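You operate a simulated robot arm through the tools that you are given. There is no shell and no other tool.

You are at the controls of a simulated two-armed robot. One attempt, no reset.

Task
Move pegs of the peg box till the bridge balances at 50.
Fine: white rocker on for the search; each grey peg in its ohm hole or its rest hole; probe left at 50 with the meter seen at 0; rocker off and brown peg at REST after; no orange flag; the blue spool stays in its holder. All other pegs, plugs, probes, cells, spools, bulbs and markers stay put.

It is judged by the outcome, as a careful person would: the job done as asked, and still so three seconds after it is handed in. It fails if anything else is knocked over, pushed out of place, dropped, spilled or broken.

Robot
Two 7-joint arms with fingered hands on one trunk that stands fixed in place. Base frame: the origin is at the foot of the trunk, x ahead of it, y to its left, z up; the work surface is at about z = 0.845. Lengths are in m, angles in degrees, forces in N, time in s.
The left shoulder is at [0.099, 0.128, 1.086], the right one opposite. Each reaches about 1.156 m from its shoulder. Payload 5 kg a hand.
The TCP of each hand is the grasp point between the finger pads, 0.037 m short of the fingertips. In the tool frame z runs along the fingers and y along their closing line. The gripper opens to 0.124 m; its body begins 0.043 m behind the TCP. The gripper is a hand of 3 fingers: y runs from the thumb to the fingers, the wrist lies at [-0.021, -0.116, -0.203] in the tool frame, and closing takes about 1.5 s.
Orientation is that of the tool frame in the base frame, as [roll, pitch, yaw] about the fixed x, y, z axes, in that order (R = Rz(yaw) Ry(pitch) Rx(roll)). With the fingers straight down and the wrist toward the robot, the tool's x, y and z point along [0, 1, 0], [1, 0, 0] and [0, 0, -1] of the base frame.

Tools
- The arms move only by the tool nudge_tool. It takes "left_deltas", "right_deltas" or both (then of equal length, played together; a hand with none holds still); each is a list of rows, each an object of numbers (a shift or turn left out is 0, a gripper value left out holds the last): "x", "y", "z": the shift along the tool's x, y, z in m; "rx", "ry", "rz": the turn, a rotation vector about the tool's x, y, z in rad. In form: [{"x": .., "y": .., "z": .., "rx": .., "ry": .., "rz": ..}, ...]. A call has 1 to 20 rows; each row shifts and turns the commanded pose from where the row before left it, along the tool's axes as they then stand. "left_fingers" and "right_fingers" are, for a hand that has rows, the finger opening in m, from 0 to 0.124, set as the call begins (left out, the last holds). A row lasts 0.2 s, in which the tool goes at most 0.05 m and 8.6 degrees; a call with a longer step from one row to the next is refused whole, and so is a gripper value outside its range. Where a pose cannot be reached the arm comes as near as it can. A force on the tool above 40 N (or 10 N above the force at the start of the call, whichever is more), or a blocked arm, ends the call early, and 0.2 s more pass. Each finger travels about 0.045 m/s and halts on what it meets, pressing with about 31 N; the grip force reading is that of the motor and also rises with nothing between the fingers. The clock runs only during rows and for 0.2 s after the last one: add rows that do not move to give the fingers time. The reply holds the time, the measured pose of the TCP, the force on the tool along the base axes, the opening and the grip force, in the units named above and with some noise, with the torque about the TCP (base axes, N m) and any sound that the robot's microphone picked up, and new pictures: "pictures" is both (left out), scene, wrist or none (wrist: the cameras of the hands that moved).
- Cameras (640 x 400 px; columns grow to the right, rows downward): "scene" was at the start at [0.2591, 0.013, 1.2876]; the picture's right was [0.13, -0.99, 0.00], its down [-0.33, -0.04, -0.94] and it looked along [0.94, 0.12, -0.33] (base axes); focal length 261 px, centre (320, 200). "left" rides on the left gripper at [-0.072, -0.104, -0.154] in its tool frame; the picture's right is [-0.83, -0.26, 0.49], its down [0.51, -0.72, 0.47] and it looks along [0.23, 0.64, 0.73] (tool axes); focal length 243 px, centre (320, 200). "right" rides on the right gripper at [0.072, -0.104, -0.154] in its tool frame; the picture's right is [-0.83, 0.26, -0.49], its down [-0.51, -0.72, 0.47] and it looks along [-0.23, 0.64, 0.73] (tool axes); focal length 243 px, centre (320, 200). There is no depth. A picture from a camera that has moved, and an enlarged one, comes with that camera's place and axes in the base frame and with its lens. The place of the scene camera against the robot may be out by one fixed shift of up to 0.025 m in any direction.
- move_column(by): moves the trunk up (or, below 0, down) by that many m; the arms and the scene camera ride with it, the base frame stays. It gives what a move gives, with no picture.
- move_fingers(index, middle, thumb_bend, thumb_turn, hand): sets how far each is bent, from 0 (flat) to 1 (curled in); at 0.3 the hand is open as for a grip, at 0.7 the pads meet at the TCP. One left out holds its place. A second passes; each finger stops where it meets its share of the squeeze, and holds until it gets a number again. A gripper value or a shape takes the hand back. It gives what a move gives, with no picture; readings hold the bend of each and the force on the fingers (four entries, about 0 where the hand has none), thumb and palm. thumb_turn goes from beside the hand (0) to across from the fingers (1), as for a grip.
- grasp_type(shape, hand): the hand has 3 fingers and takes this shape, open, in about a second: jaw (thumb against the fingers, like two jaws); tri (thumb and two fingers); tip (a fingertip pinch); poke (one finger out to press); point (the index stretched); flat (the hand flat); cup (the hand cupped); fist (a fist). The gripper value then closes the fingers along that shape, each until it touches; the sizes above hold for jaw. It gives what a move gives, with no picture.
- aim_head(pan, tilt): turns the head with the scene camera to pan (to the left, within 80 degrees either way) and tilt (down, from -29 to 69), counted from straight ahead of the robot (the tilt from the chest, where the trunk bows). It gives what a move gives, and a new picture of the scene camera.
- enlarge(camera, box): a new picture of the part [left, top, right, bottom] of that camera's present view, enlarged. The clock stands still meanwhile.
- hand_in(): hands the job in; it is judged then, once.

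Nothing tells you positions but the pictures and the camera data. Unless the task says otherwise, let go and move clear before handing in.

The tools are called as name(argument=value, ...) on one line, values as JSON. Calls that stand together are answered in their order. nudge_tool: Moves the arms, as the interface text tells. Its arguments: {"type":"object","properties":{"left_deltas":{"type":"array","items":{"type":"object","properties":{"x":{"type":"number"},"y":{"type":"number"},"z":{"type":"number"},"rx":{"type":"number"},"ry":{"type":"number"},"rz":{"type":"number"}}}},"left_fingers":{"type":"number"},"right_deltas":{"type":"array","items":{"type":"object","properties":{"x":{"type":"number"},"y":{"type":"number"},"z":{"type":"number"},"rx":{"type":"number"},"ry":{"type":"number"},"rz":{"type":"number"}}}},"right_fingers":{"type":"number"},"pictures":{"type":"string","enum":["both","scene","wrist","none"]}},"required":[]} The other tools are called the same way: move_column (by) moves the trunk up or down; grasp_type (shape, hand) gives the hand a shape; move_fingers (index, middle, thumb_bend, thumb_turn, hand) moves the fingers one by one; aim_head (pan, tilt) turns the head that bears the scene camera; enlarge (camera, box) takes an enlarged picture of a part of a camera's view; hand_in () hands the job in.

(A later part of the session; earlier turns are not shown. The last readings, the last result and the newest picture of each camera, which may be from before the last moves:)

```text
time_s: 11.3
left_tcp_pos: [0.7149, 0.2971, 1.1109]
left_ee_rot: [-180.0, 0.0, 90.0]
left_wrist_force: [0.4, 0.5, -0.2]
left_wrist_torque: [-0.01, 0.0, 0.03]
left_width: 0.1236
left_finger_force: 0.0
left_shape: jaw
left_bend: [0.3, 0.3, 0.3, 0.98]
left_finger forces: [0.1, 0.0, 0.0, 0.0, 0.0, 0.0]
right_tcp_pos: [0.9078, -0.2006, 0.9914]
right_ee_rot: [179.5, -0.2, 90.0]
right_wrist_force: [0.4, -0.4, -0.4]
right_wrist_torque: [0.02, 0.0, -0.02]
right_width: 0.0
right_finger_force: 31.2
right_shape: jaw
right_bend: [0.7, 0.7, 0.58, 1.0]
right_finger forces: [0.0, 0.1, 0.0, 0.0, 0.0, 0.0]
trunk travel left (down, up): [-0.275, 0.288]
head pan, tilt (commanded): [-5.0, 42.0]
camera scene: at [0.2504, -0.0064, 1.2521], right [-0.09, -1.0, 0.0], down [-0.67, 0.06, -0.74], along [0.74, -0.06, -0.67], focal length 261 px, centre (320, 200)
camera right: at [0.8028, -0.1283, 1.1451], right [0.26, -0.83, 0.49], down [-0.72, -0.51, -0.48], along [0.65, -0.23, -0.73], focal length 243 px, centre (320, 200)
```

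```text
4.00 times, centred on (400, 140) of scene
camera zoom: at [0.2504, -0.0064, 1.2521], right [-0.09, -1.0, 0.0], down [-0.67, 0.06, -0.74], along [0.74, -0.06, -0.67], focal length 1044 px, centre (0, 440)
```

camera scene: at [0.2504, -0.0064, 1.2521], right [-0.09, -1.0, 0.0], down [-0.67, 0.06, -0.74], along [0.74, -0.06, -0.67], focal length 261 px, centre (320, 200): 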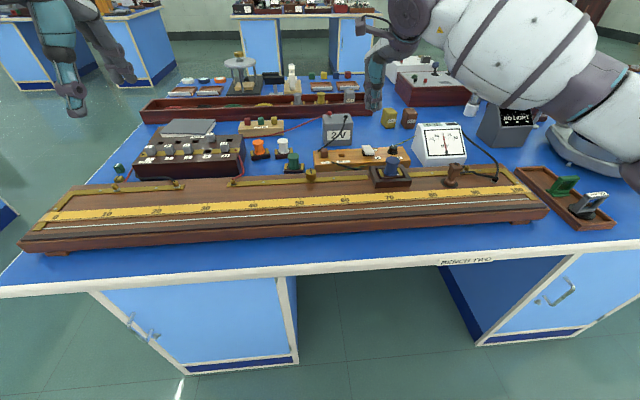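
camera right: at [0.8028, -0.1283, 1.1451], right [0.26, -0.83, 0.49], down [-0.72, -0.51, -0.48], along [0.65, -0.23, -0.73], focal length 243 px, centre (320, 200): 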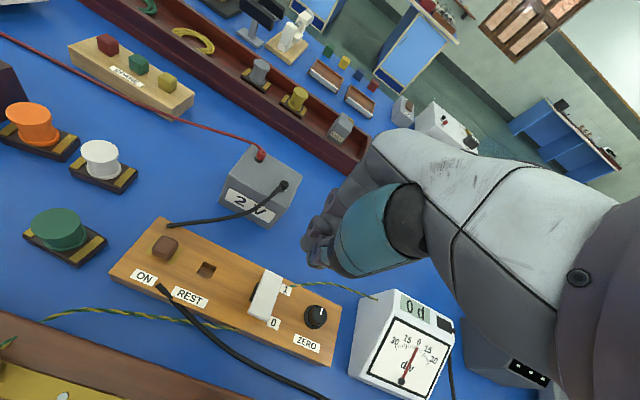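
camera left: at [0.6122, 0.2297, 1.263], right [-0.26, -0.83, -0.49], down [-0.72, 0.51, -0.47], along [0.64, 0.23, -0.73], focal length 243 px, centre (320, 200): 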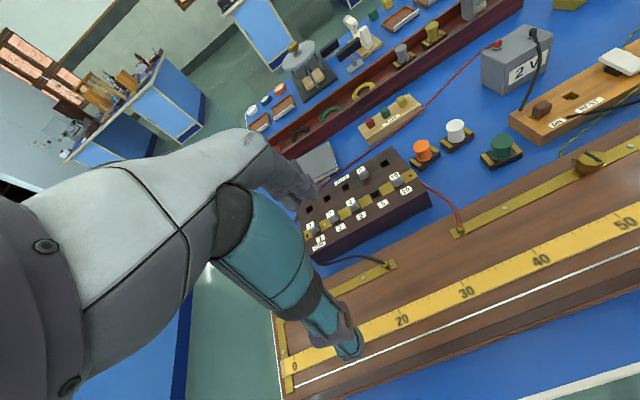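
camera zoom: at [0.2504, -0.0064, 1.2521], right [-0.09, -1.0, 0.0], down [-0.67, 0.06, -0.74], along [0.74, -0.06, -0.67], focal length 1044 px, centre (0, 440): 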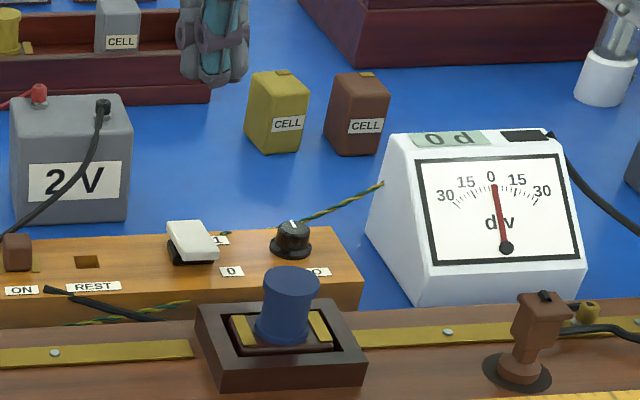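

The rocker is on (near end now raised), meter 0 d, no flag. Next I bring the right hand above the probe for close views.

nudge_tool(right_deltas=[{"z": -0.04}, {"x": -0.026, "y": -0.03}, {"x": -0.026, "y": -0.03}, {"x": -0.026, "y": -0.03}, {"x": -0.026, "y": -0.03}, {"x": -0.026, "y": -0.03}, {"x": -0.026, "y": -0.03}, {}, {}], right_fingers=0.08, pictures="wrist")

enlarge(camera="right", box=[220, 190, 380, 310])

```text
time_s: 13.3
left_tcp_pos: [0.7157, 0.2969, 1.1118]
left_ee_rot: [179.9, -0.1, 90.1]
left_wrist_force: [-0.5, -0.6, 0.9]
left_wrist_torque: [0.03, -0.03, 0.0]
left_width: 0.1238
left_finger_force: 0.1
left_shape: jaw
left_bend: [0.3, 0.3, 0.3, 0.98]
left_finger forces: [0.1, 0.1, 0.0, 0.1, 0.1, 0.0]
right_tcp_pos: [0.7286, -0.356, 1.0304]
right_ee_rot: [179.5, -0.3, 90.0]
right_wrist_force: [0.2, -0.3, 0.2]
right_wrist_torque: [0.02, -0.02, 0.0]
right_width: 0.08
right_finger_force: 0.1
right_shape: jaw
right_bend: [0.28, 0.39, 0.62, 1.0]
right_finger forces: [0.0, 0.0, 0.0, 0.0, 0.0, 0.1]
trunk travel left (down, up): [-0.275, 0.288]
head pan, tilt (commanded): [-5.0, 42.0]
camera right: at [0.6219, -0.2843, 1.1837], right [0.26, -0.83, 0.49], down [-0.72, -0.51, -0.48], along [0.65, -0.23, -0.73], focal length 243 px, centre (320, 200)
```

right: 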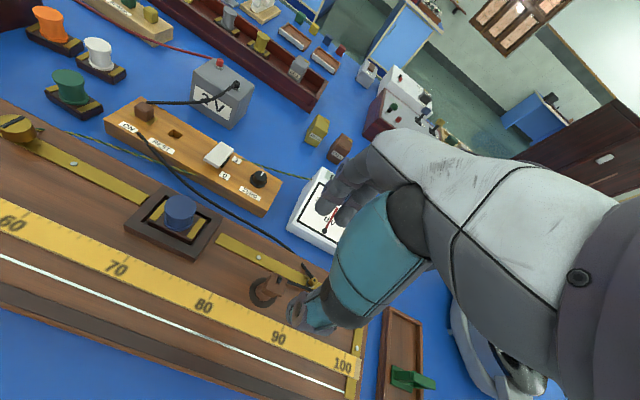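

```text
3.33 times, centred on (300, 250) of right
camera zoom: at [0.6219, -0.2843, 1.1837], right [0.26, -0.83, 0.49], down [-0.72, -0.51, -0.48], along [0.65, -0.23, -0.73], focal length 809 px, centre (387, 33)
```

zoom: 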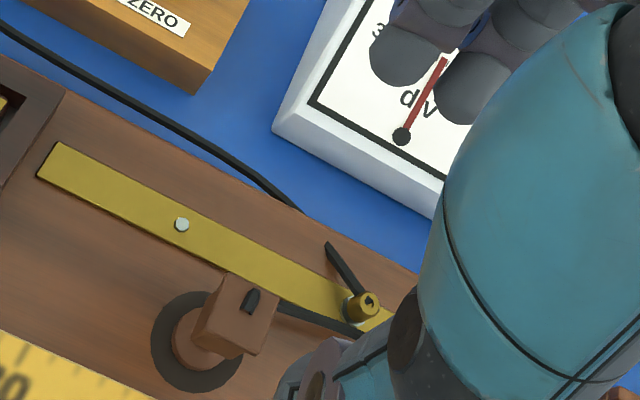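

The probe's head is at about (0.736, -0.364) with its top near z 0.871. I'll centre over it, fix the small tilt, and check how the fingers stand before descending.

nudge_tool(right_deltas=[{"x": -0.008, "y": 0.007, "rx": 0.0087}, {"z": 0.03}, {"z": 0.03}, {}, {}, {}], right_fingers=0.08, pictures="both")

enlarge(camera="right", box=[220, 170, 420, 320])

enlarge(camera="scene", box=[380, 90, 540, 210])

```text
time_s: 14.7
left_tcp_pos: [0.7144, 0.2974, 1.1112]
left_ee_rot: [-180.0, 0.1, 90.0]
left_wrist_force: [-0.1, 0.7, 0.2]
left_wrist_torque: [0.01, 0.0, 0.03]
left_width: 0.1234
left_finger_force: 0.0
left_shape: jaw
left_bend: [0.3, 0.3, 0.3, 0.98]
left_finger forces: [0.0, 0.1, 0.0, 0.0, 0.0, 0.0]
right_tcp_pos: [0.7348, -0.3636, 0.9696]
right_ee_rot: [180.0, -0.1, 89.9]
right_wrist_force: [-1.0, 0.3, -0.4]
right_wrist_torque: [0.02, 0.01, 0.01]
right_width: 0.0798
right_finger_force: 0.0
right_shape: jaw
right_bend: [0.28, 0.39, 0.62, 1.0]
right_finger forces: [0.0, 0.1, 0.0, 0.0, 0.1, 0.0]
trunk travel left (down, up): [-0.275, 0.288]
head pan, tilt (commanded): [-5.0, 42.0]
camera scene: at [0.2499, -0.0061, 1.2522], right [-0.09, -1.0, 0.0], down [-0.67, 0.06, -0.74], along [0.74, -0.06, -0.67], focal length 261 px, centre (320, 200)
camera right: at [0.6299, -0.2916, 1.1245], right [0.26, -0.83, 0.49], down [-0.72, -0.51, -0.47], along [0.64, -0.23, -0.73], focal length 243 px, centre (320, 200)
```

scene: 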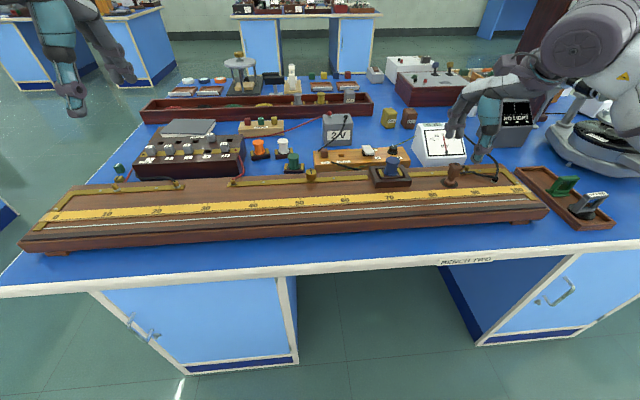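
right: 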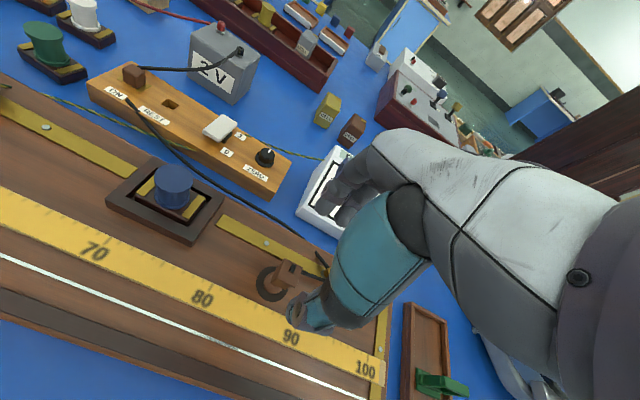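

```text
2.67 times, centred on (320, 245) of right
camera zoom: at [0.6299, -0.2916, 1.1245], right [0.26, -0.83, 0.49], down [-0.72, -0.51, -0.47], along [0.64, -0.23, -0.73], focal length 647 px, centre (320, 80)
```

zoom: 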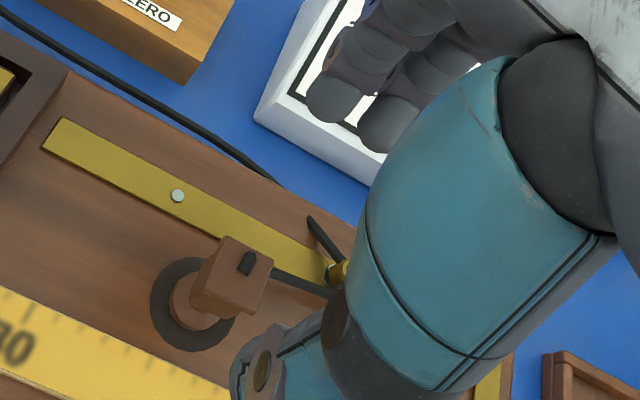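

```text
3.33 times, centred on (460, 150) of scene
camera zoom: at [0.2499, -0.0061, 1.2522], right [-0.09, -1.0, 0.0], down [-0.67, 0.06, -0.74], along [0.74, -0.06, -0.67], focal length 870 px, centre (-147, 367)
```

zoom: 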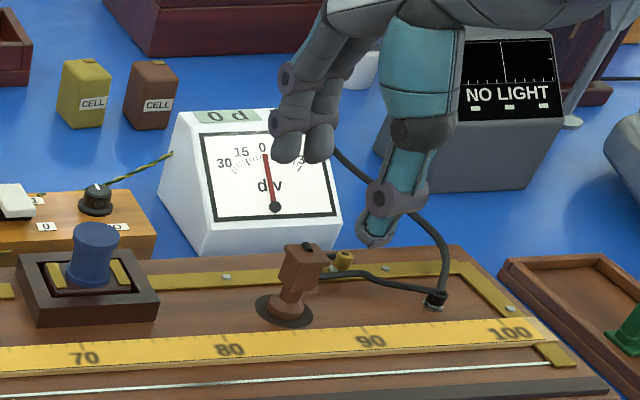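

The hand is centred over the probe with thumb on the near side and two fingers on the far side. Descending in two steps.

nudge_tool(right_deltas=[{"z": 0.03}, {"z": 0.03}, {}], pictures="none")

enlarge(camera="right", box=[220, 170, 420, 320])

enlarge(camera="scene", box=[400, 110, 540, 210])

```text
time_s: 15.5
left_tcp_pos: [0.7146, 0.2985, 1.1107]
left_ee_rot: [179.9, 0.1, 90.1]
left_wrist_force: [0.4, -0.1, 0.6]
left_wrist_torque: [0.03, -0.06, 0.01]
left_width: 0.1239
left_finger_force: 0.0
left_shape: jaw
left_bend: [0.3, 0.3, 0.3, 0.98]
left_finger forces: [0.0, 0.1, 0.0, 0.0, 0.0, 0.0]
right_tcp_pos: [0.7344, -0.364, 0.9109]
right_ee_rot: [-179.9, -0.1, 90.0]
right_wrist_force: [0.0, -0.1, 0.3]
right_wrist_torque: [-0.01, 0.0, 0.01]
right_width: 0.0796
right_finger_force: 0.0
right_shape: jaw
right_bend: [0.28, 0.39, 0.62, 1.0]
right_finger forces: [0.0, 0.0, 0.0, 0.0, 0.0, 0.0]
trunk travel left (down, up): [-0.275, 0.288]
head pan, tilt (commanded): [-5.0, 42.0]
```

```text
2.67 times, centred on (320, 245) of right
camera zoom: at [0.6294, -0.2918, 1.066], right [0.26, -0.83, 0.49], down [-0.72, -0.51, -0.47], along [0.64, -0.23, -0.73], focal length 647 px, centre (320, 80)
```

zoom: 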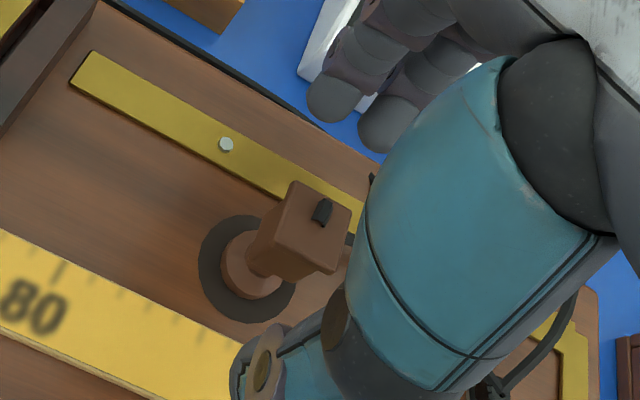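

```text
4.00 times, centred on (470, 160) of scene
camera zoom: at [0.2497, -0.006, 1.2523], right [-0.09, -1.0, 0.0], down [-0.67, 0.06, -0.74], along [0.74, -0.06, -0.67], focal length 1044 px, centre (-280, 360)
```

zoom: 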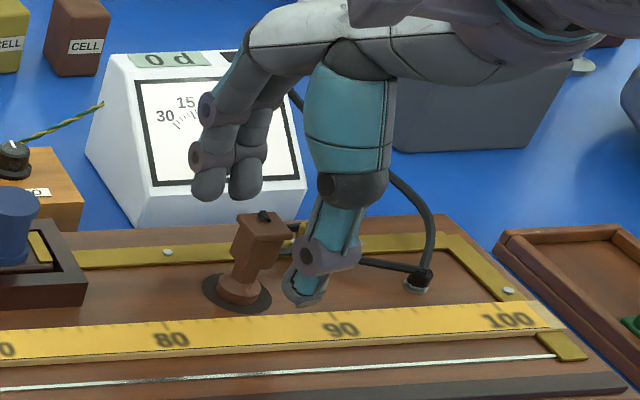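

Alignment looks good from both cameras. Down to the grip height and close gently.

nudge_tool(right_deltas=[{"z": 0.02, "y": 0.001}, {"z": 0.018}, {}], pictures="none")

enlarge(camera="right", box=[220, 170, 420, 320])

enlarge(camera="scene", box=[400, 110, 540, 210])

```text
time_s: 16.1
left_tcp_pos: [0.7137, 0.2976, 1.111]
left_ee_rot: [180.0, 0.0, 90.0]
left_wrist_force: [0.1, -0.4, 0.5]
left_wrist_torque: [0.03, -0.01, -0.06]
left_width: 0.1239
left_finger_force: 0.1
left_shape: jaw
left_bend: [0.3, 0.3, 0.3, 0.98]
left_finger forces: [0.0, 0.0, 0.0, 0.0, 0.1, 0.0]
right_tcp_pos: [0.7376, -0.3646, 0.8877]
right_ee_rot: [179.0, -0.4, 89.8]
right_wrist_force: [0.5, -0.1, 14.5]
right_wrist_torque: [0.14, 0.89, -0.02]
right_width: 0.0806
right_finger_force: 0.0
right_shape: jaw
right_bend: [0.28, 0.39, 0.62, 1.0]
right_finger forces: [0.1, 0.0, 0.1, 0.0, 14.6, 0.0]
trunk travel left (down, up): [-0.275, 0.288]
head pan, tilt (commanded): [-5.0, 42.0]
stopped in row 2 (right hand): the force on the tool passed its limit at 53 N (the readings are from after the stop); the commanded pose is now the measured one
```

```text
2.67 times, centred on (320, 245) of right
camera zoom: at [0.6302, -0.2917, 1.0415], right [0.25, -0.83, 0.49], down [-0.71, -0.5, -0.49], along [0.65, -0.23, -0.72], focal length 647 px, centre (320, 80)
```

zoom: 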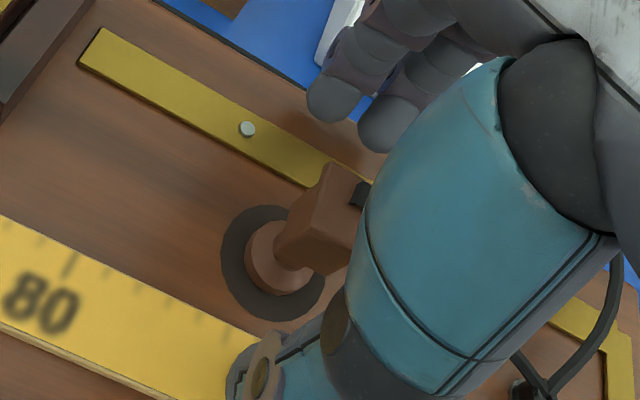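

```text
4.00 times, centred on (470, 160) of scene
camera zoom: at [0.249, -0.0058, 1.2525], right [-0.09, -1.0, 0.0], down [-0.67, 0.06, -0.74], along [0.74, -0.07, -0.67], focal length 1044 px, centre (-280, 360)
```

zoom: 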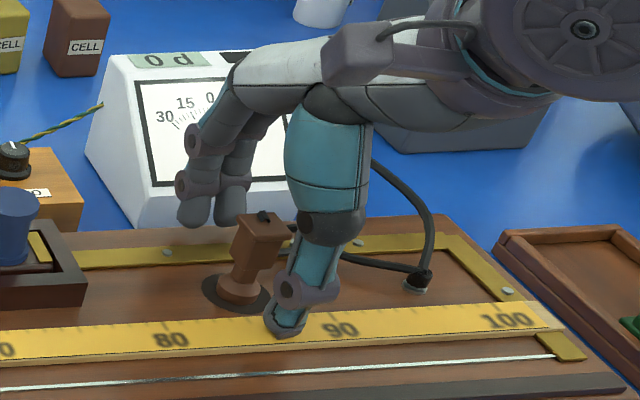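

The thumb tip reaches lower than the fingers and touched the board (about z 0.845), so I lift a little and re-level; the probe top must be near z 0.89.

nudge_tool(right_deltas=[{"z": -0.012}, {"rx": 0.0175, "ry": 0.005}, {"y": -0.004}, {}], pictures="wrist")

enlarge(camera="right", box=[220, 170, 420, 320])

enlarge(camera="scene", box=[400, 130, 520, 205])

```text
time_s: 17.1
left_tcp_pos: [0.7151, 0.2986, 1.111]
left_ee_rot: [179.9, 0.0, 90.0]
left_wrist_force: [-0.6, 0.1, -0.7]
left_wrist_torque: [0.02, 0.0, 0.07]
left_width: 0.1238
left_finger_force: 0.2
left_shape: jaw
left_bend: [0.3, 0.3, 0.3, 0.98]
left_finger forces: [0.0, 0.0, 0.1, 0.1, 0.1, 0.0]
right_tcp_pos: [0.7329, -0.364, 0.8971]
right_ee_rot: [-179.8, -0.6, 89.8]
right_wrist_force: [0.5, 0.0, -0.3]
right_wrist_torque: [0.03, -0.03, -0.03]
right_width: 0.0803
right_finger_force: 0.2
right_shape: jaw
right_bend: [0.28, 0.39, 0.62, 1.0]
right_finger forces: [0.0, 0.0, 0.0, 0.1, 0.0, 0.0]
trunk travel left (down, up): [-0.275, 0.288]
head pan, tilt (commanded): [-5.0, 42.0]
camera right: at [0.6299, -0.2921, 1.0533], right [0.26, -0.84, 0.48], down [-0.72, -0.5, -0.47], along [0.64, -0.23, -0.74], focal length 243 px, centre (320, 200)
```

right: 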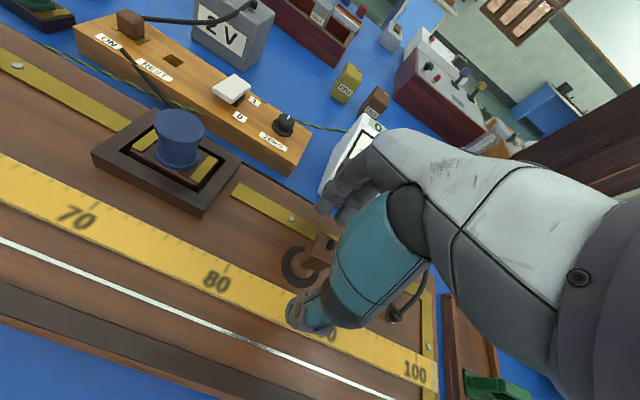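

```text
2.67 times, centred on (320, 245) of right
camera zoom: at [0.6299, -0.2921, 1.0533], right [0.26, -0.84, 0.48], down [-0.72, -0.5, -0.47], along [0.64, -0.23, -0.74], focal length 647 px, centre (320, 80)
```

zoom: 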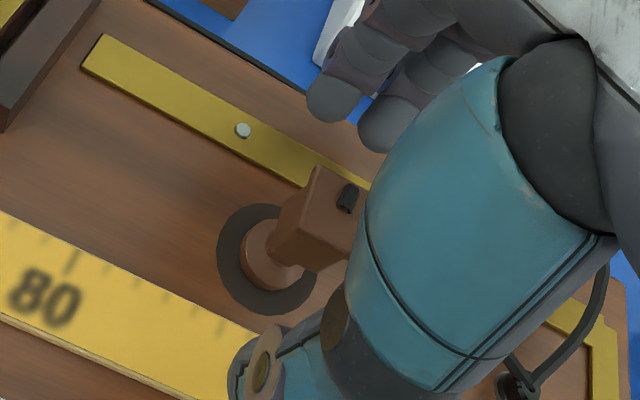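

```text
5.33 times, centred on (460, 168) of scene
camera zoom: at [0.2501, -0.0062, 1.2522], right [-0.09, -1.0, 0.0], down [-0.67, 0.06, -0.74], along [0.74, -0.06, -0.67], focal length 1392 px, centre (-427, 373)
```

zoom: 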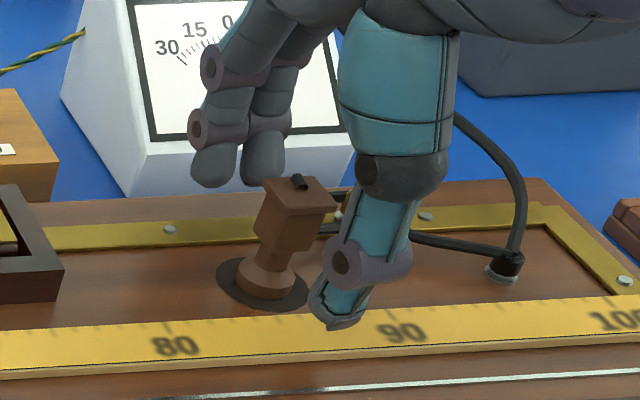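

The probe's cap is at about (0.730, -0.362, 0.893). I'll centre and close part way to see how the thumb and fingers approach.

nudge_tool(right_deltas=[{"x": 0.003, "y": -0.003, "z": 0.001}, {}, {}, {}, {}], right_fingers=0.05, pictures="none")

enlarge(camera="right", box=[220, 170, 420, 320])

enlarge(camera="scene", box=[400, 130, 520, 205])

```text
time_s: 18.3
left_tcp_pos: [0.7153, 0.2968, 1.1113]
left_ee_rot: [180.0, 0.1, 90.0]
left_wrist_force: [0.6, -0.2, -0.6]
left_wrist_torque: [-0.02, 0.0, 0.02]
left_width: 0.1236
left_finger_force: 0.0
left_shape: jaw
left_bend: [0.3, 0.3, 0.3, 0.98]
left_finger forces: [0.0, 0.1, 0.1, 0.0, 0.1, 0.0]
right_tcp_pos: [0.7302, -0.3601, 0.8971]
right_ee_rot: [-179.8, -0.6, 89.9]
right_wrist_force: [0.4, 0.3, 0.1]
right_wrist_torque: [-0.01, -0.01, -0.01]
right_width: 0.0505
right_finger_force: 0.0
right_shape: jaw
right_bend: [0.74, 0.49, 0.72, 1.0]
right_finger forces: [0.0, 0.0, 0.0, 0.0, 0.0, 0.0]
trunk travel left (down, up): [-0.275, 0.288]
head pan, tilt (commanded): [-5.0, 42.0]
```

```text
2.67 times, centred on (320, 245) of right
camera zoom: at [0.6268, -0.2895, 1.0529], right [0.26, -0.84, 0.48], down [-0.72, -0.5, -0.47], along [0.64, -0.23, -0.74], focal length 647 px, centre (320, 80)
```

zoom: 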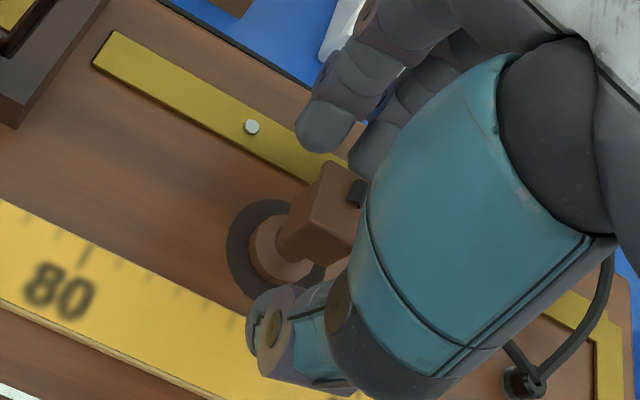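

```text
5.33 times, centred on (460, 168) of scene
camera zoom: at [0.2499, -0.0062, 1.2522], right [-0.09, -1.0, 0.0], down [-0.67, 0.06, -0.74], along [0.74, -0.06, -0.67], focal length 1392 px, centre (-427, 373)
```

zoom: 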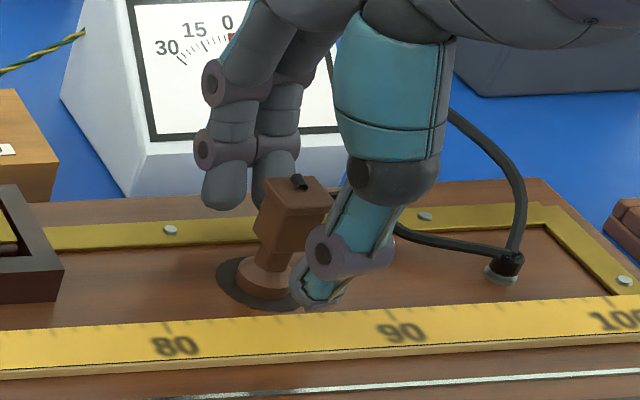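

Thumb is low near the base flange and the fingers a bit to +y, so I raise 1 cm, shift 4 mm to -y, and close further.

nudge_tool(right_deltas=[{"x": -0.004, "z": -0.01}, {}, {}], right_fingers=0.05, pictures="none")

nudge_tool(right_deltas=[{}, {}, {}], right_fingers=0.04, pictures="none")

enlarge(camera="right", box=[220, 170, 420, 320])

enlarge(camera="scene", box=[400, 130, 520, 205])

```text
time_s: 19.1
left_tcp_pos: [0.7155, 0.2977, 1.1103]
left_ee_rot: [180.0, 0.0, 90.0]
left_wrist_force: [0.7, 0.2, 0.5]
left_wrist_torque: [0.01, 0.01, 0.0]
left_width: 0.1235
left_finger_force: 0.0
left_shape: jaw
left_bend: [0.3, 0.3, 0.3, 0.98]
left_finger forces: [0.0, 0.1, 0.1, 0.1, 0.0, 0.1]
right_tcp_pos: [0.7302, -0.3638, 0.907]
right_ee_rot: [-179.9, -0.7, 90.0]
right_wrist_force: [0.9, -0.1, 0.1]
right_wrist_torque: [-0.02, -0.01, -0.01]
right_width: 0.0506
right_finger_force: 0.1
right_shape: jaw
right_bend: [0.74, 0.49, 0.72, 1.0]
right_finger forces: [0.1, 0.1, 0.1, 0.0, 0.0, 0.1]
trunk travel left (down, up): [-0.275, 0.288]
head pan, tilt (commanded): [-5.0, 42.0]
```

```text
time_s: 19.9
left_tcp_pos: [0.7147, 0.2977, 1.1108]
left_ee_rot: [-179.9, 0.0, 89.9]
left_wrist_force: [0.1, 0.5, 0.8]
left_wrist_torque: [0.0, -0.01, -0.02]
left_width: 0.1237
left_finger_force: 0.1
left_shape: jaw
left_bend: [0.3, 0.3, 0.3, 0.98]
left_finger forces: [0.0, 0.0, 0.0, 0.0, 0.1, 0.1]
right_tcp_pos: [0.7307, -0.3645, 0.9088]
right_ee_rot: [-179.8, -0.6, 90.0]
right_wrist_force: [-0.3, -0.2, 0.5]
right_wrist_torque: [0.01, 0.01, 0.02]
right_width: 0.0403
right_finger_force: 0.1
right_shape: jaw
right_bend: [0.74, 0.53, 0.73, 1.0]
right_finger forces: [0.1, 0.1, 0.1, 0.0, 0.1, 0.1]
trunk travel left (down, up): [-0.275, 0.288]
head pan, tilt (commanded): [-5.0, 42.0]
```

```text
2.67 times, centred on (320, 245) of right
camera zoom: at [0.6267, -0.2938, 1.0626], right [0.26, -0.84, 0.48], down [-0.72, -0.5, -0.47], along [0.64, -0.23, -0.74], focal length 647 px, centre (320, 80)
```

zoom: 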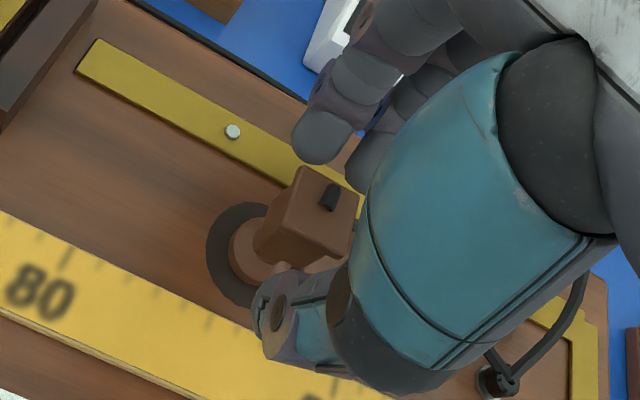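

```text
5.33 times, centred on (460, 168) of scene
camera zoom: at [0.2499, -0.0062, 1.2522], right [-0.09, -1.0, 0.0], down [-0.67, 0.06, -0.74], along [0.74, -0.06, -0.67], focal length 1392 px, centre (-427, 373)
```

zoom: 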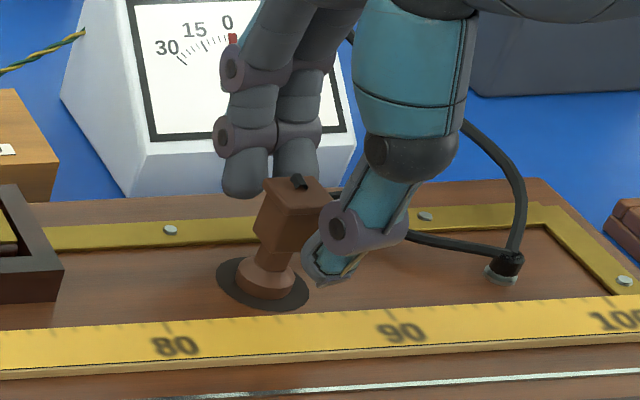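

Both sides now overlap the probe head. Closing to grip.

nudge_tool(right_deltas=[{}, {}, {}, {}, {}], right_fingers=0.026, pictures="none")

enlarge(camera="right", box=[220, 170, 420, 320])

enlarge(camera="scene", box=[400, 130, 520, 205])

```text
time_s: 21.1
left_tcp_pos: [0.7149, 0.298, 1.1112]
left_ee_rot: [-179.9, 0.0, 90.0]
left_wrist_force: [0.3, 0.3, 0.2]
left_wrist_torque: [0.02, -0.03, 0.01]
left_width: 0.1238
left_finger_force: 0.1
left_shape: jaw
left_bend: [0.3, 0.3, 0.3, 0.98]
left_finger forces: [0.0, 0.0, 0.0, 0.1, 0.0, 0.0]
right_tcp_pos: [0.7305, -0.3653, 0.9066]
right_ee_rot: [-179.8, -0.6, 89.9]
right_wrist_force: [-0.5, 0.0, -0.6]
right_wrist_torque: [0.01, -0.02, 0.01]
right_width: 0.0267
right_finger_force: 0.2
right_shape: jaw
right_bend: [0.73, 0.58, 0.74, 1.0]
right_finger forces: [0.0, 0.0, 0.1, 0.0, 0.1, 0.0]
trunk travel left (down, up): [-0.275, 0.288]
head pan, tilt (commanded): [-5.0, 42.0]
```

```text
2.67 times, centred on (320, 245) of right
camera zoom: at [0.6266, -0.2938, 1.0627], right [0.26, -0.84, 0.48], down [-0.72, -0.5, -0.47], along [0.64, -0.23, -0.74], focal length 647 px, centre (320, 80)
```

zoom: 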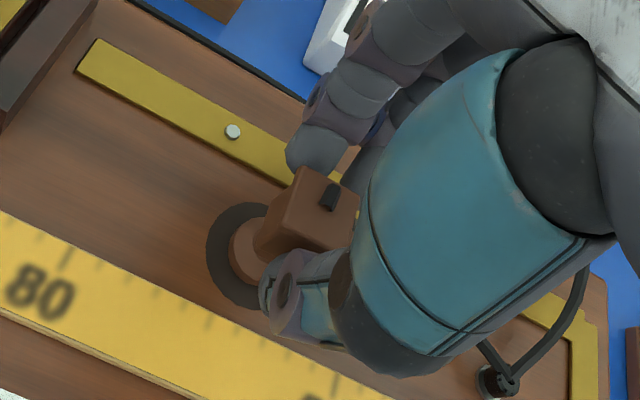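

```text
5.33 times, centred on (460, 168) of scene
camera zoom: at [0.2499, -0.0062, 1.2522], right [-0.09, -1.0, 0.0], down [-0.67, 0.06, -0.74], along [0.74, -0.06, -0.67], focal length 1392 px, centre (-427, 373)
```

zoom: 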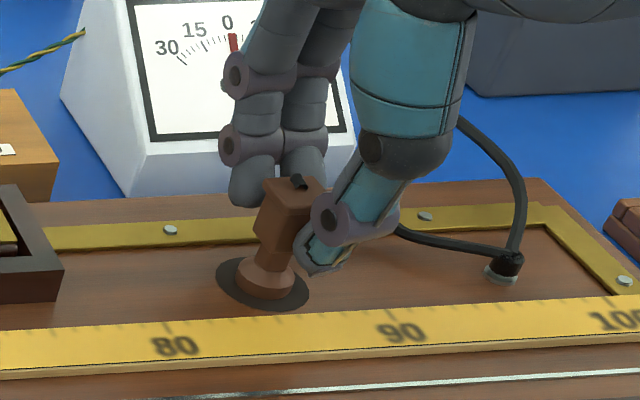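

nudge_tool(right_deltas=[{}, {}, {}, {}, {}], right_fingers=0.016, pictures="none")

enlarge(camera="right", box=[220, 170, 420, 320])

enlarge(camera="scene", box=[400, 130, 520, 205])

```text
time_s: 22.3
left_tcp_pos: [0.7155, 0.2965, 1.1102]
left_ee_rot: [-180.0, 0.1, 90.0]
left_wrist_force: [-1.0, 0.0, 0.4]
left_wrist_torque: [0.01, 0.01, 0.03]
left_width: 0.1236
left_finger_force: 0.1
left_shape: jaw
left_bend: [0.3, 0.3, 0.3, 0.98]
left_finger forces: [0.1, 0.0, 0.1, 0.0, 0.0, 0.0]
right_tcp_pos: [0.7302, -0.3636, 0.9078]
right_ee_rot: [-179.8, -0.6, 89.9]
right_wrist_force: [0.5, 0.9, -0.5]
right_wrist_torque: [0.02, -0.01, 0.01]
right_width: 0.0166
right_finger_force: 0.2
right_shape: jaw
right_bend: [0.72, 0.63, 0.73, 1.0]
right_finger forces: [0.4, 0.0, 0.0, 0.1, 0.4, 0.0]
trunk travel left (down, up): [-0.275, 0.288]
head pan, tilt (commanded): [-5.0, 42.0]
```

```text
2.67 times, centred on (320, 245) of right
camera zoom: at [0.6266, -0.2938, 1.0626], right [0.26, -0.84, 0.48], down [-0.72, -0.5, -0.47], along [0.64, -0.23, -0.74], focal length 647 px, centre (320, 80)
```

zoom: 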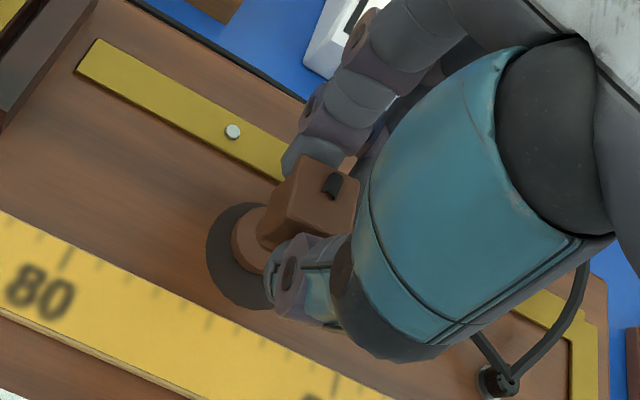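

```text
5.33 times, centred on (460, 168) of scene
camera zoom: at [0.2499, -0.0062, 1.2522], right [-0.09, -1.0, 0.0], down [-0.67, 0.06, -0.74], along [0.74, -0.06, -0.67], focal length 1392 px, centre (-427, 373)
```

zoom: 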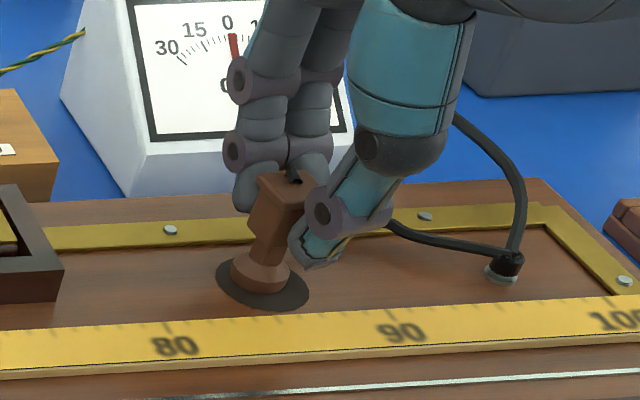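

The probe slid a few mm as it was centred and is now touched on both sides. Closing for a firm hold.

nudge_tool(right_deltas=[{}, {}, {}, {}], right_fingers=0.006, pictures="none")

enlarge(camera="right", box=[220, 170, 420, 320])

enlarge(camera="scene", box=[400, 130, 520, 205])

```text
time_s: 23.3
left_tcp_pos: [0.7143, 0.2974, 1.1116]
left_ee_rot: [-179.9, 0.0, 90.0]
left_wrist_force: [-0.2, 0.8, 0.2]
left_wrist_torque: [-0.04, 0.01, 0.0]
left_width: 0.1237
left_finger_force: 0.0
left_shape: jaw
left_bend: [0.3, 0.3, 0.3, 0.98]
left_finger forces: [0.0, 0.0, 0.0, 0.0, 0.0, 0.0]
right_tcp_pos: [0.7303, -0.3653, 0.9067]
right_ee_rot: [-179.8, -0.6, 89.9]
right_wrist_force: [-0.5, -0.9, 0.4]
right_wrist_torque: [0.03, -0.02, 0.03]
right_width: 0.0054
right_finger_force: 30.7
right_shape: jaw
right_bend: [0.72, 0.7, 0.74, 1.0]
right_finger forces: [21.1, 0.0, 0.0, 0.0, 25.6, 0.0]
trunk travel left (down, up): [-0.275, 0.288]
head pan, tilt (commanded): [-5.0, 42.0]
```

```text
2.67 times, centred on (320, 245) of right
camera zoom: at [0.6267, -0.2938, 1.0626], right [0.26, -0.84, 0.48], down [-0.72, -0.5, -0.47], along [0.64, -0.23, -0.74], focal length 647 px, centre (320, 80)
```

zoom: 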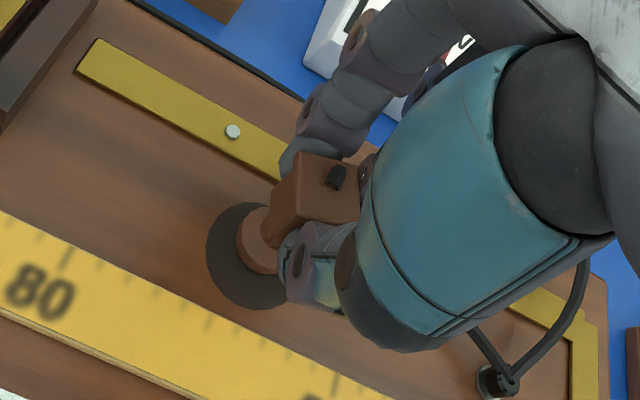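

```text
5.33 times, centred on (460, 168) of scene
camera zoom: at [0.25, -0.0062, 1.2522], right [-0.09, -1.0, 0.0], down [-0.67, 0.06, -0.74], along [0.74, -0.06, -0.67], focal length 1392 px, centre (-427, 373)
```

zoom: 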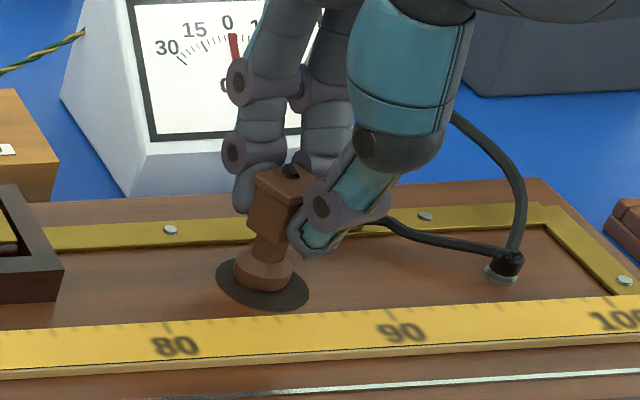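

It's pinched between thumb and index (about 21–26 N), with a slight yaw. Test-lift by 2 cm and look.

nudge_tool(right_deltas=[{"z": -0.01}, {"z": -0.015}, {}], pictures="none")

enlarge(camera="right", box=[220, 170, 420, 320])

enlarge(camera="scene", box=[380, 110, 540, 210])

```text
time_s: 24.1
left_tcp_pos: [0.7152, 0.2979, 1.112]
left_ee_rot: [179.9, -0.1, 90.0]
left_wrist_force: [0.5, -0.4, 0.0]
left_wrist_torque: [-0.01, 0.0, -0.02]
left_width: 0.1236
left_finger_force: 0.2
left_shape: jaw
left_bend: [0.3, 0.3, 0.3, 0.98]
left_finger forces: [0.0, 0.1, 0.1, 0.0, 0.1, 0.0]
right_tcp_pos: [0.7306, -0.3657, 0.9321]
right_ee_rot: [-179.8, -0.6, 89.8]
right_wrist_force: [-0.8, 0.5, 0.0]
right_wrist_torque: [0.01, 0.0, 0.01]
right_width: 0.0052
right_finger_force: 31.9
right_shape: jaw
right_bend: [0.72, 0.7, 0.74, 1.0]
right_finger forces: [21.0, 0.0, 0.0, 0.0, 25.6, 0.1]
trunk travel left (down, up): [-0.275, 0.288]
head pan, tilt (commanded): [-5.0, 42.0]
```

```text
2.67 times, centred on (320, 245) of right
camera zoom: at [0.6267, -0.2948, 1.087], right [0.26, -0.84, 0.48], down [-0.72, -0.5, -0.47], along [0.64, -0.23, -0.74], focal length 647 px, centre (320, 80)
```

zoom: 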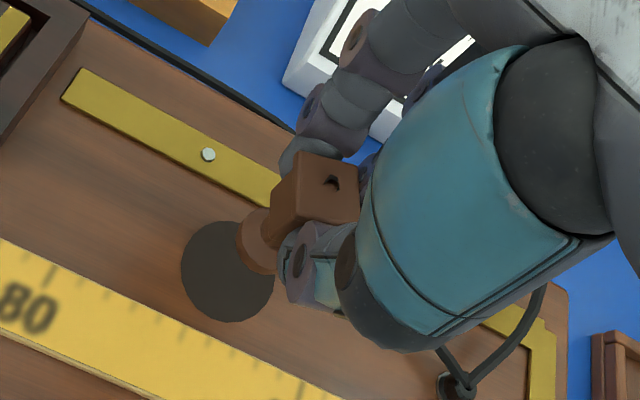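

```text
4.00 times, centred on (460, 160) of scene
camera zoom: at [0.2501, -0.0064, 1.2522], right [-0.09, -1.0, 0.0], down [-0.67, 0.06, -0.74], along [0.74, -0.06, -0.67], focal length 1044 px, centre (-240, 360)
```

zoom: 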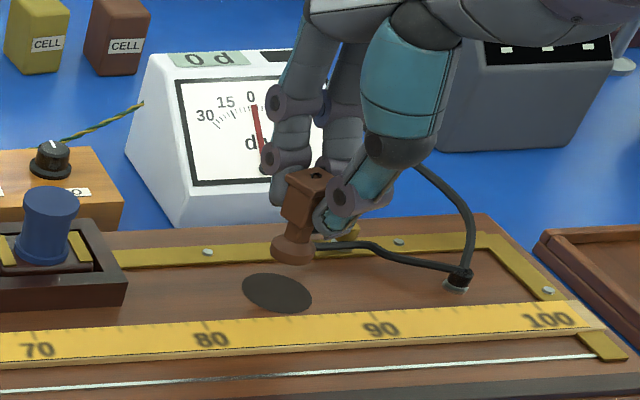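

The probe is lifted and upright. I'll zoom at the head and cable end to check nothing came loose.

enlarge(camera="scene", box=[430, 140, 510, 190])

enlarge(camera="right", box=[280, 190, 360, 260])

```text
8.00 times, centred on (470, 165) of scene
camera zoom: at [0.2501, -0.0064, 1.2522], right [-0.09, -1.0, 0.0], down [-0.67, 0.06, -0.74], along [0.74, -0.06, -0.67], focal length 2088 px, centre (-880, 480)
```

zoom: 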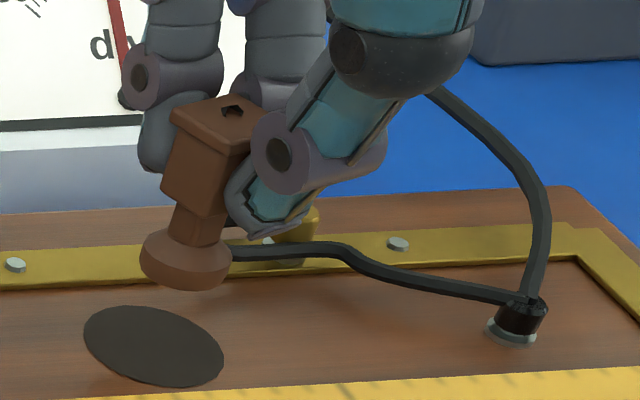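

```text
5.71 times, centred on (320, 225) of right
camera zoom: at [0.6267, -0.2948, 1.087], right [0.26, -0.84, 0.48], down [-0.72, -0.5, -0.47], along [0.64, -0.23, -0.74], focal length 1386 px, centre (320, 57)
```

zoom: 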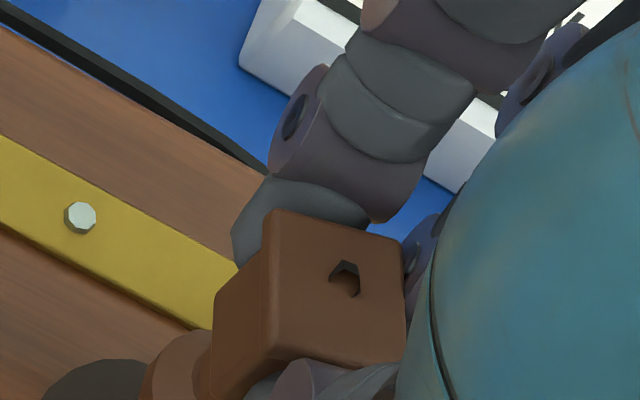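

The cable is just scenery; the probe is held. I'll raise it, pull back over the wire line (x≈0.656) and carry it to y≈0 (mark 50).

nudge_tool(right_deltas=[{"z": -0.04}, {"y": -0.035}, {"y": -0.035}, {"x": 0.045}, {"x": 0.045}, {"x": 0.045}, {"x": 0.045}, {"x": 0.045}, {"x": 0.045}, {"x": 0.045}, {"x": 0.045}, {}], pictures="both")

enlarge(camera="scene", box=[240, 120, 400, 240])

enlarge(camera="right", box=[220, 170, 420, 320])

```text
time_s: 26.7
left_tcp_pos: [0.7144, 0.2965, 1.1119]
left_ee_rot: [-180.0, 0.0, 90.1]
left_wrist_force: [0.4, -0.6, -0.2]
left_wrist_torque: [0.02, 0.03, -0.02]
left_width: 0.1238
left_finger_force: 0.0
left_shape: jaw
left_bend: [0.3, 0.3, 0.3, 0.98]
left_finger forces: [0.0, 0.0, 0.1, 0.1, 0.1, 0.1]
right_tcp_pos: [0.6613, -0.0062, 0.9758]
right_ee_rot: [-179.8, -0.7, 89.9]
right_wrist_force: [-0.5, -0.2, -1.4]
right_wrist_torque: [0.02, -0.02, 0.02]
right_width: 0.0054
right_finger_force: 31.2
right_shape: jaw
right_bend: [0.72, 0.7, 0.74, 1.0]
right_finger forces: [21.1, 0.0, 0.1, 0.0, 25.6, 0.1]
trunk travel left (down, up): [-0.275, 0.288]
head pan, tilt (commanded): [-5.0, 42.0]
camera scene: at [0.2498, -0.0074, 1.2523], right [-0.09, -1.0, 0.0], down [-0.67, 0.06, -0.74], along [0.74, -0.06, -0.67], focal length 261 px, centre (320, 200)
camera right: at [0.5584, 0.0641, 1.1313], right [0.26, -0.84, 0.48], down [-0.72, -0.5, -0.47], along [0.64, -0.23, -0.74], focal length 243 px, centre (320, 200)
```

scene: 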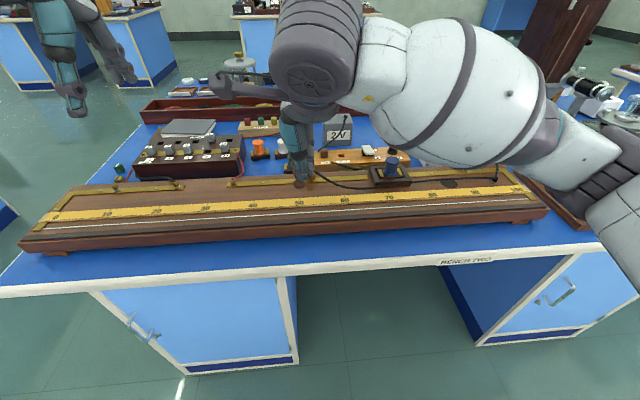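
right: 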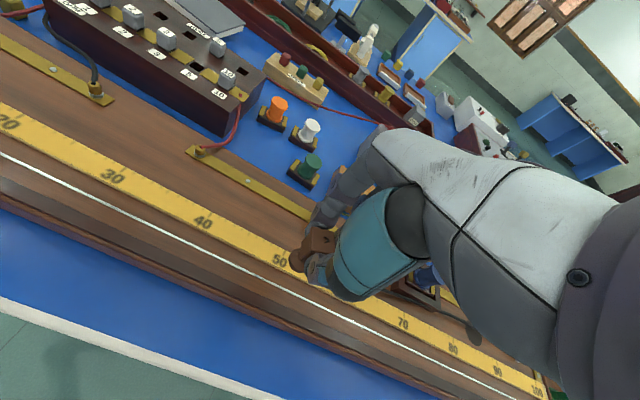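

```text
3.33 times, centred on (320, 180) of scene
camera zoom: at [0.2498, -0.0074, 1.2523], right [-0.09, -1.0, 0.0], down [-0.67, 0.06, -0.74], along [0.74, -0.06, -0.67], focal length 870 px, centre (320, 267)
```

zoom: 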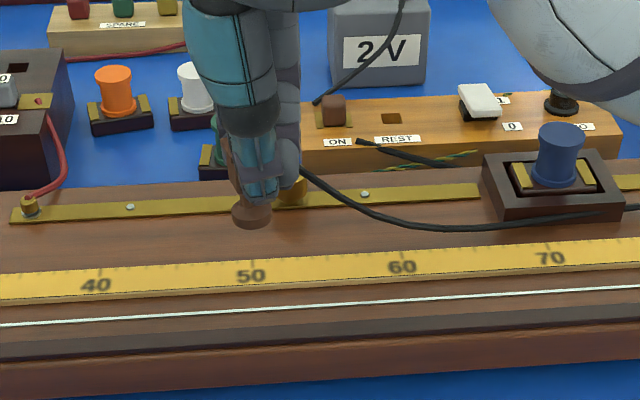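

```text
2.67 times, centred on (320, 245) of right
camera zoom: at [0.5584, 0.0641, 1.1313], right [0.26, -0.84, 0.48], down [-0.72, -0.5, -0.47], along [0.64, -0.23, -0.74], focal length 647 px, centre (320, 80)
```

zoom: 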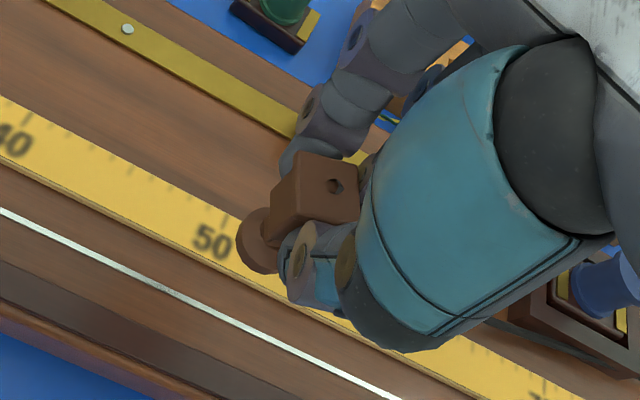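

The probe is near mark 50. I'll zoom in on the 50 tick from both cameras to fix its y.

enlarge(camera="scene", box=[280, 160, 340, 220])

enlarge(camera="right", box=[250, 220, 330, 290])

enlarge(camera="left", box=[480, 150, 640, 300])

```text
6.67 times, centred on (310, 190) of scene
camera zoom: at [0.2498, -0.0074, 1.2523], right [-0.09, -1.0, 0.0], down [-0.67, 0.06, -0.74], along [0.74, -0.06, -0.67], focal length 1740 px, centre (387, 267)
```

zoom: 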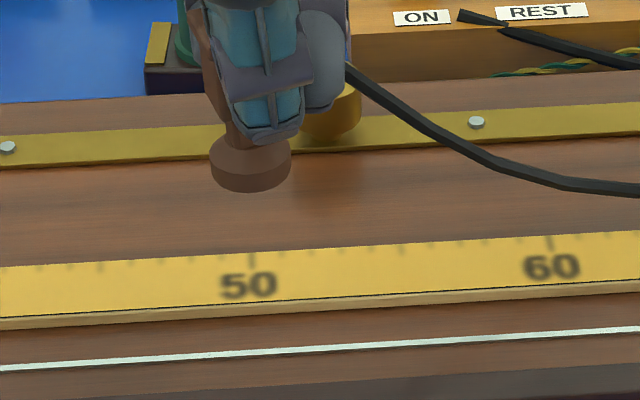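

```text
5.71 times, centred on (290, 255) of right
camera zoom: at [0.5584, 0.0641, 1.1313], right [0.26, -0.84, 0.48], down [-0.72, -0.5, -0.47], along [0.64, -0.23, -0.74], focal length 1386 px, centre (491, -114)
```

zoom: 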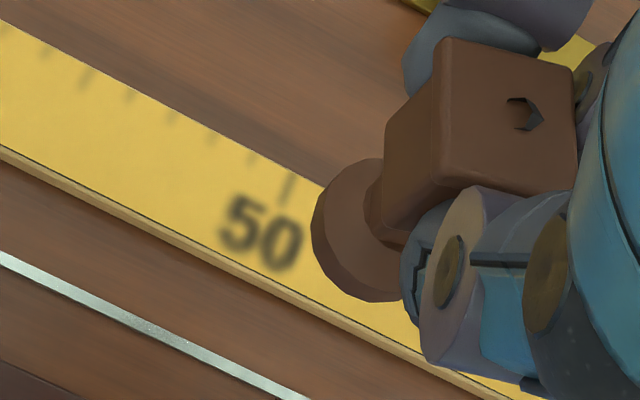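

```text
2.67 times, centred on (560, 225) of left
camera zoom: at [0.6115, 0.2257, 1.264], right [-0.26, -0.83, -0.49], down [-0.72, 0.51, -0.47], along [0.64, 0.23, -0.73], focal length 647 px, centre (-320, 133)
```

zoom: 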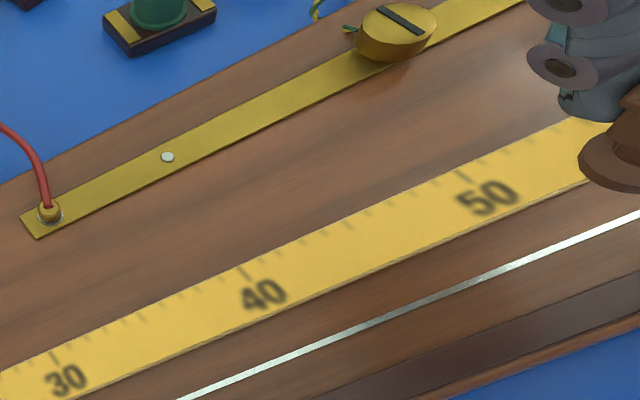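

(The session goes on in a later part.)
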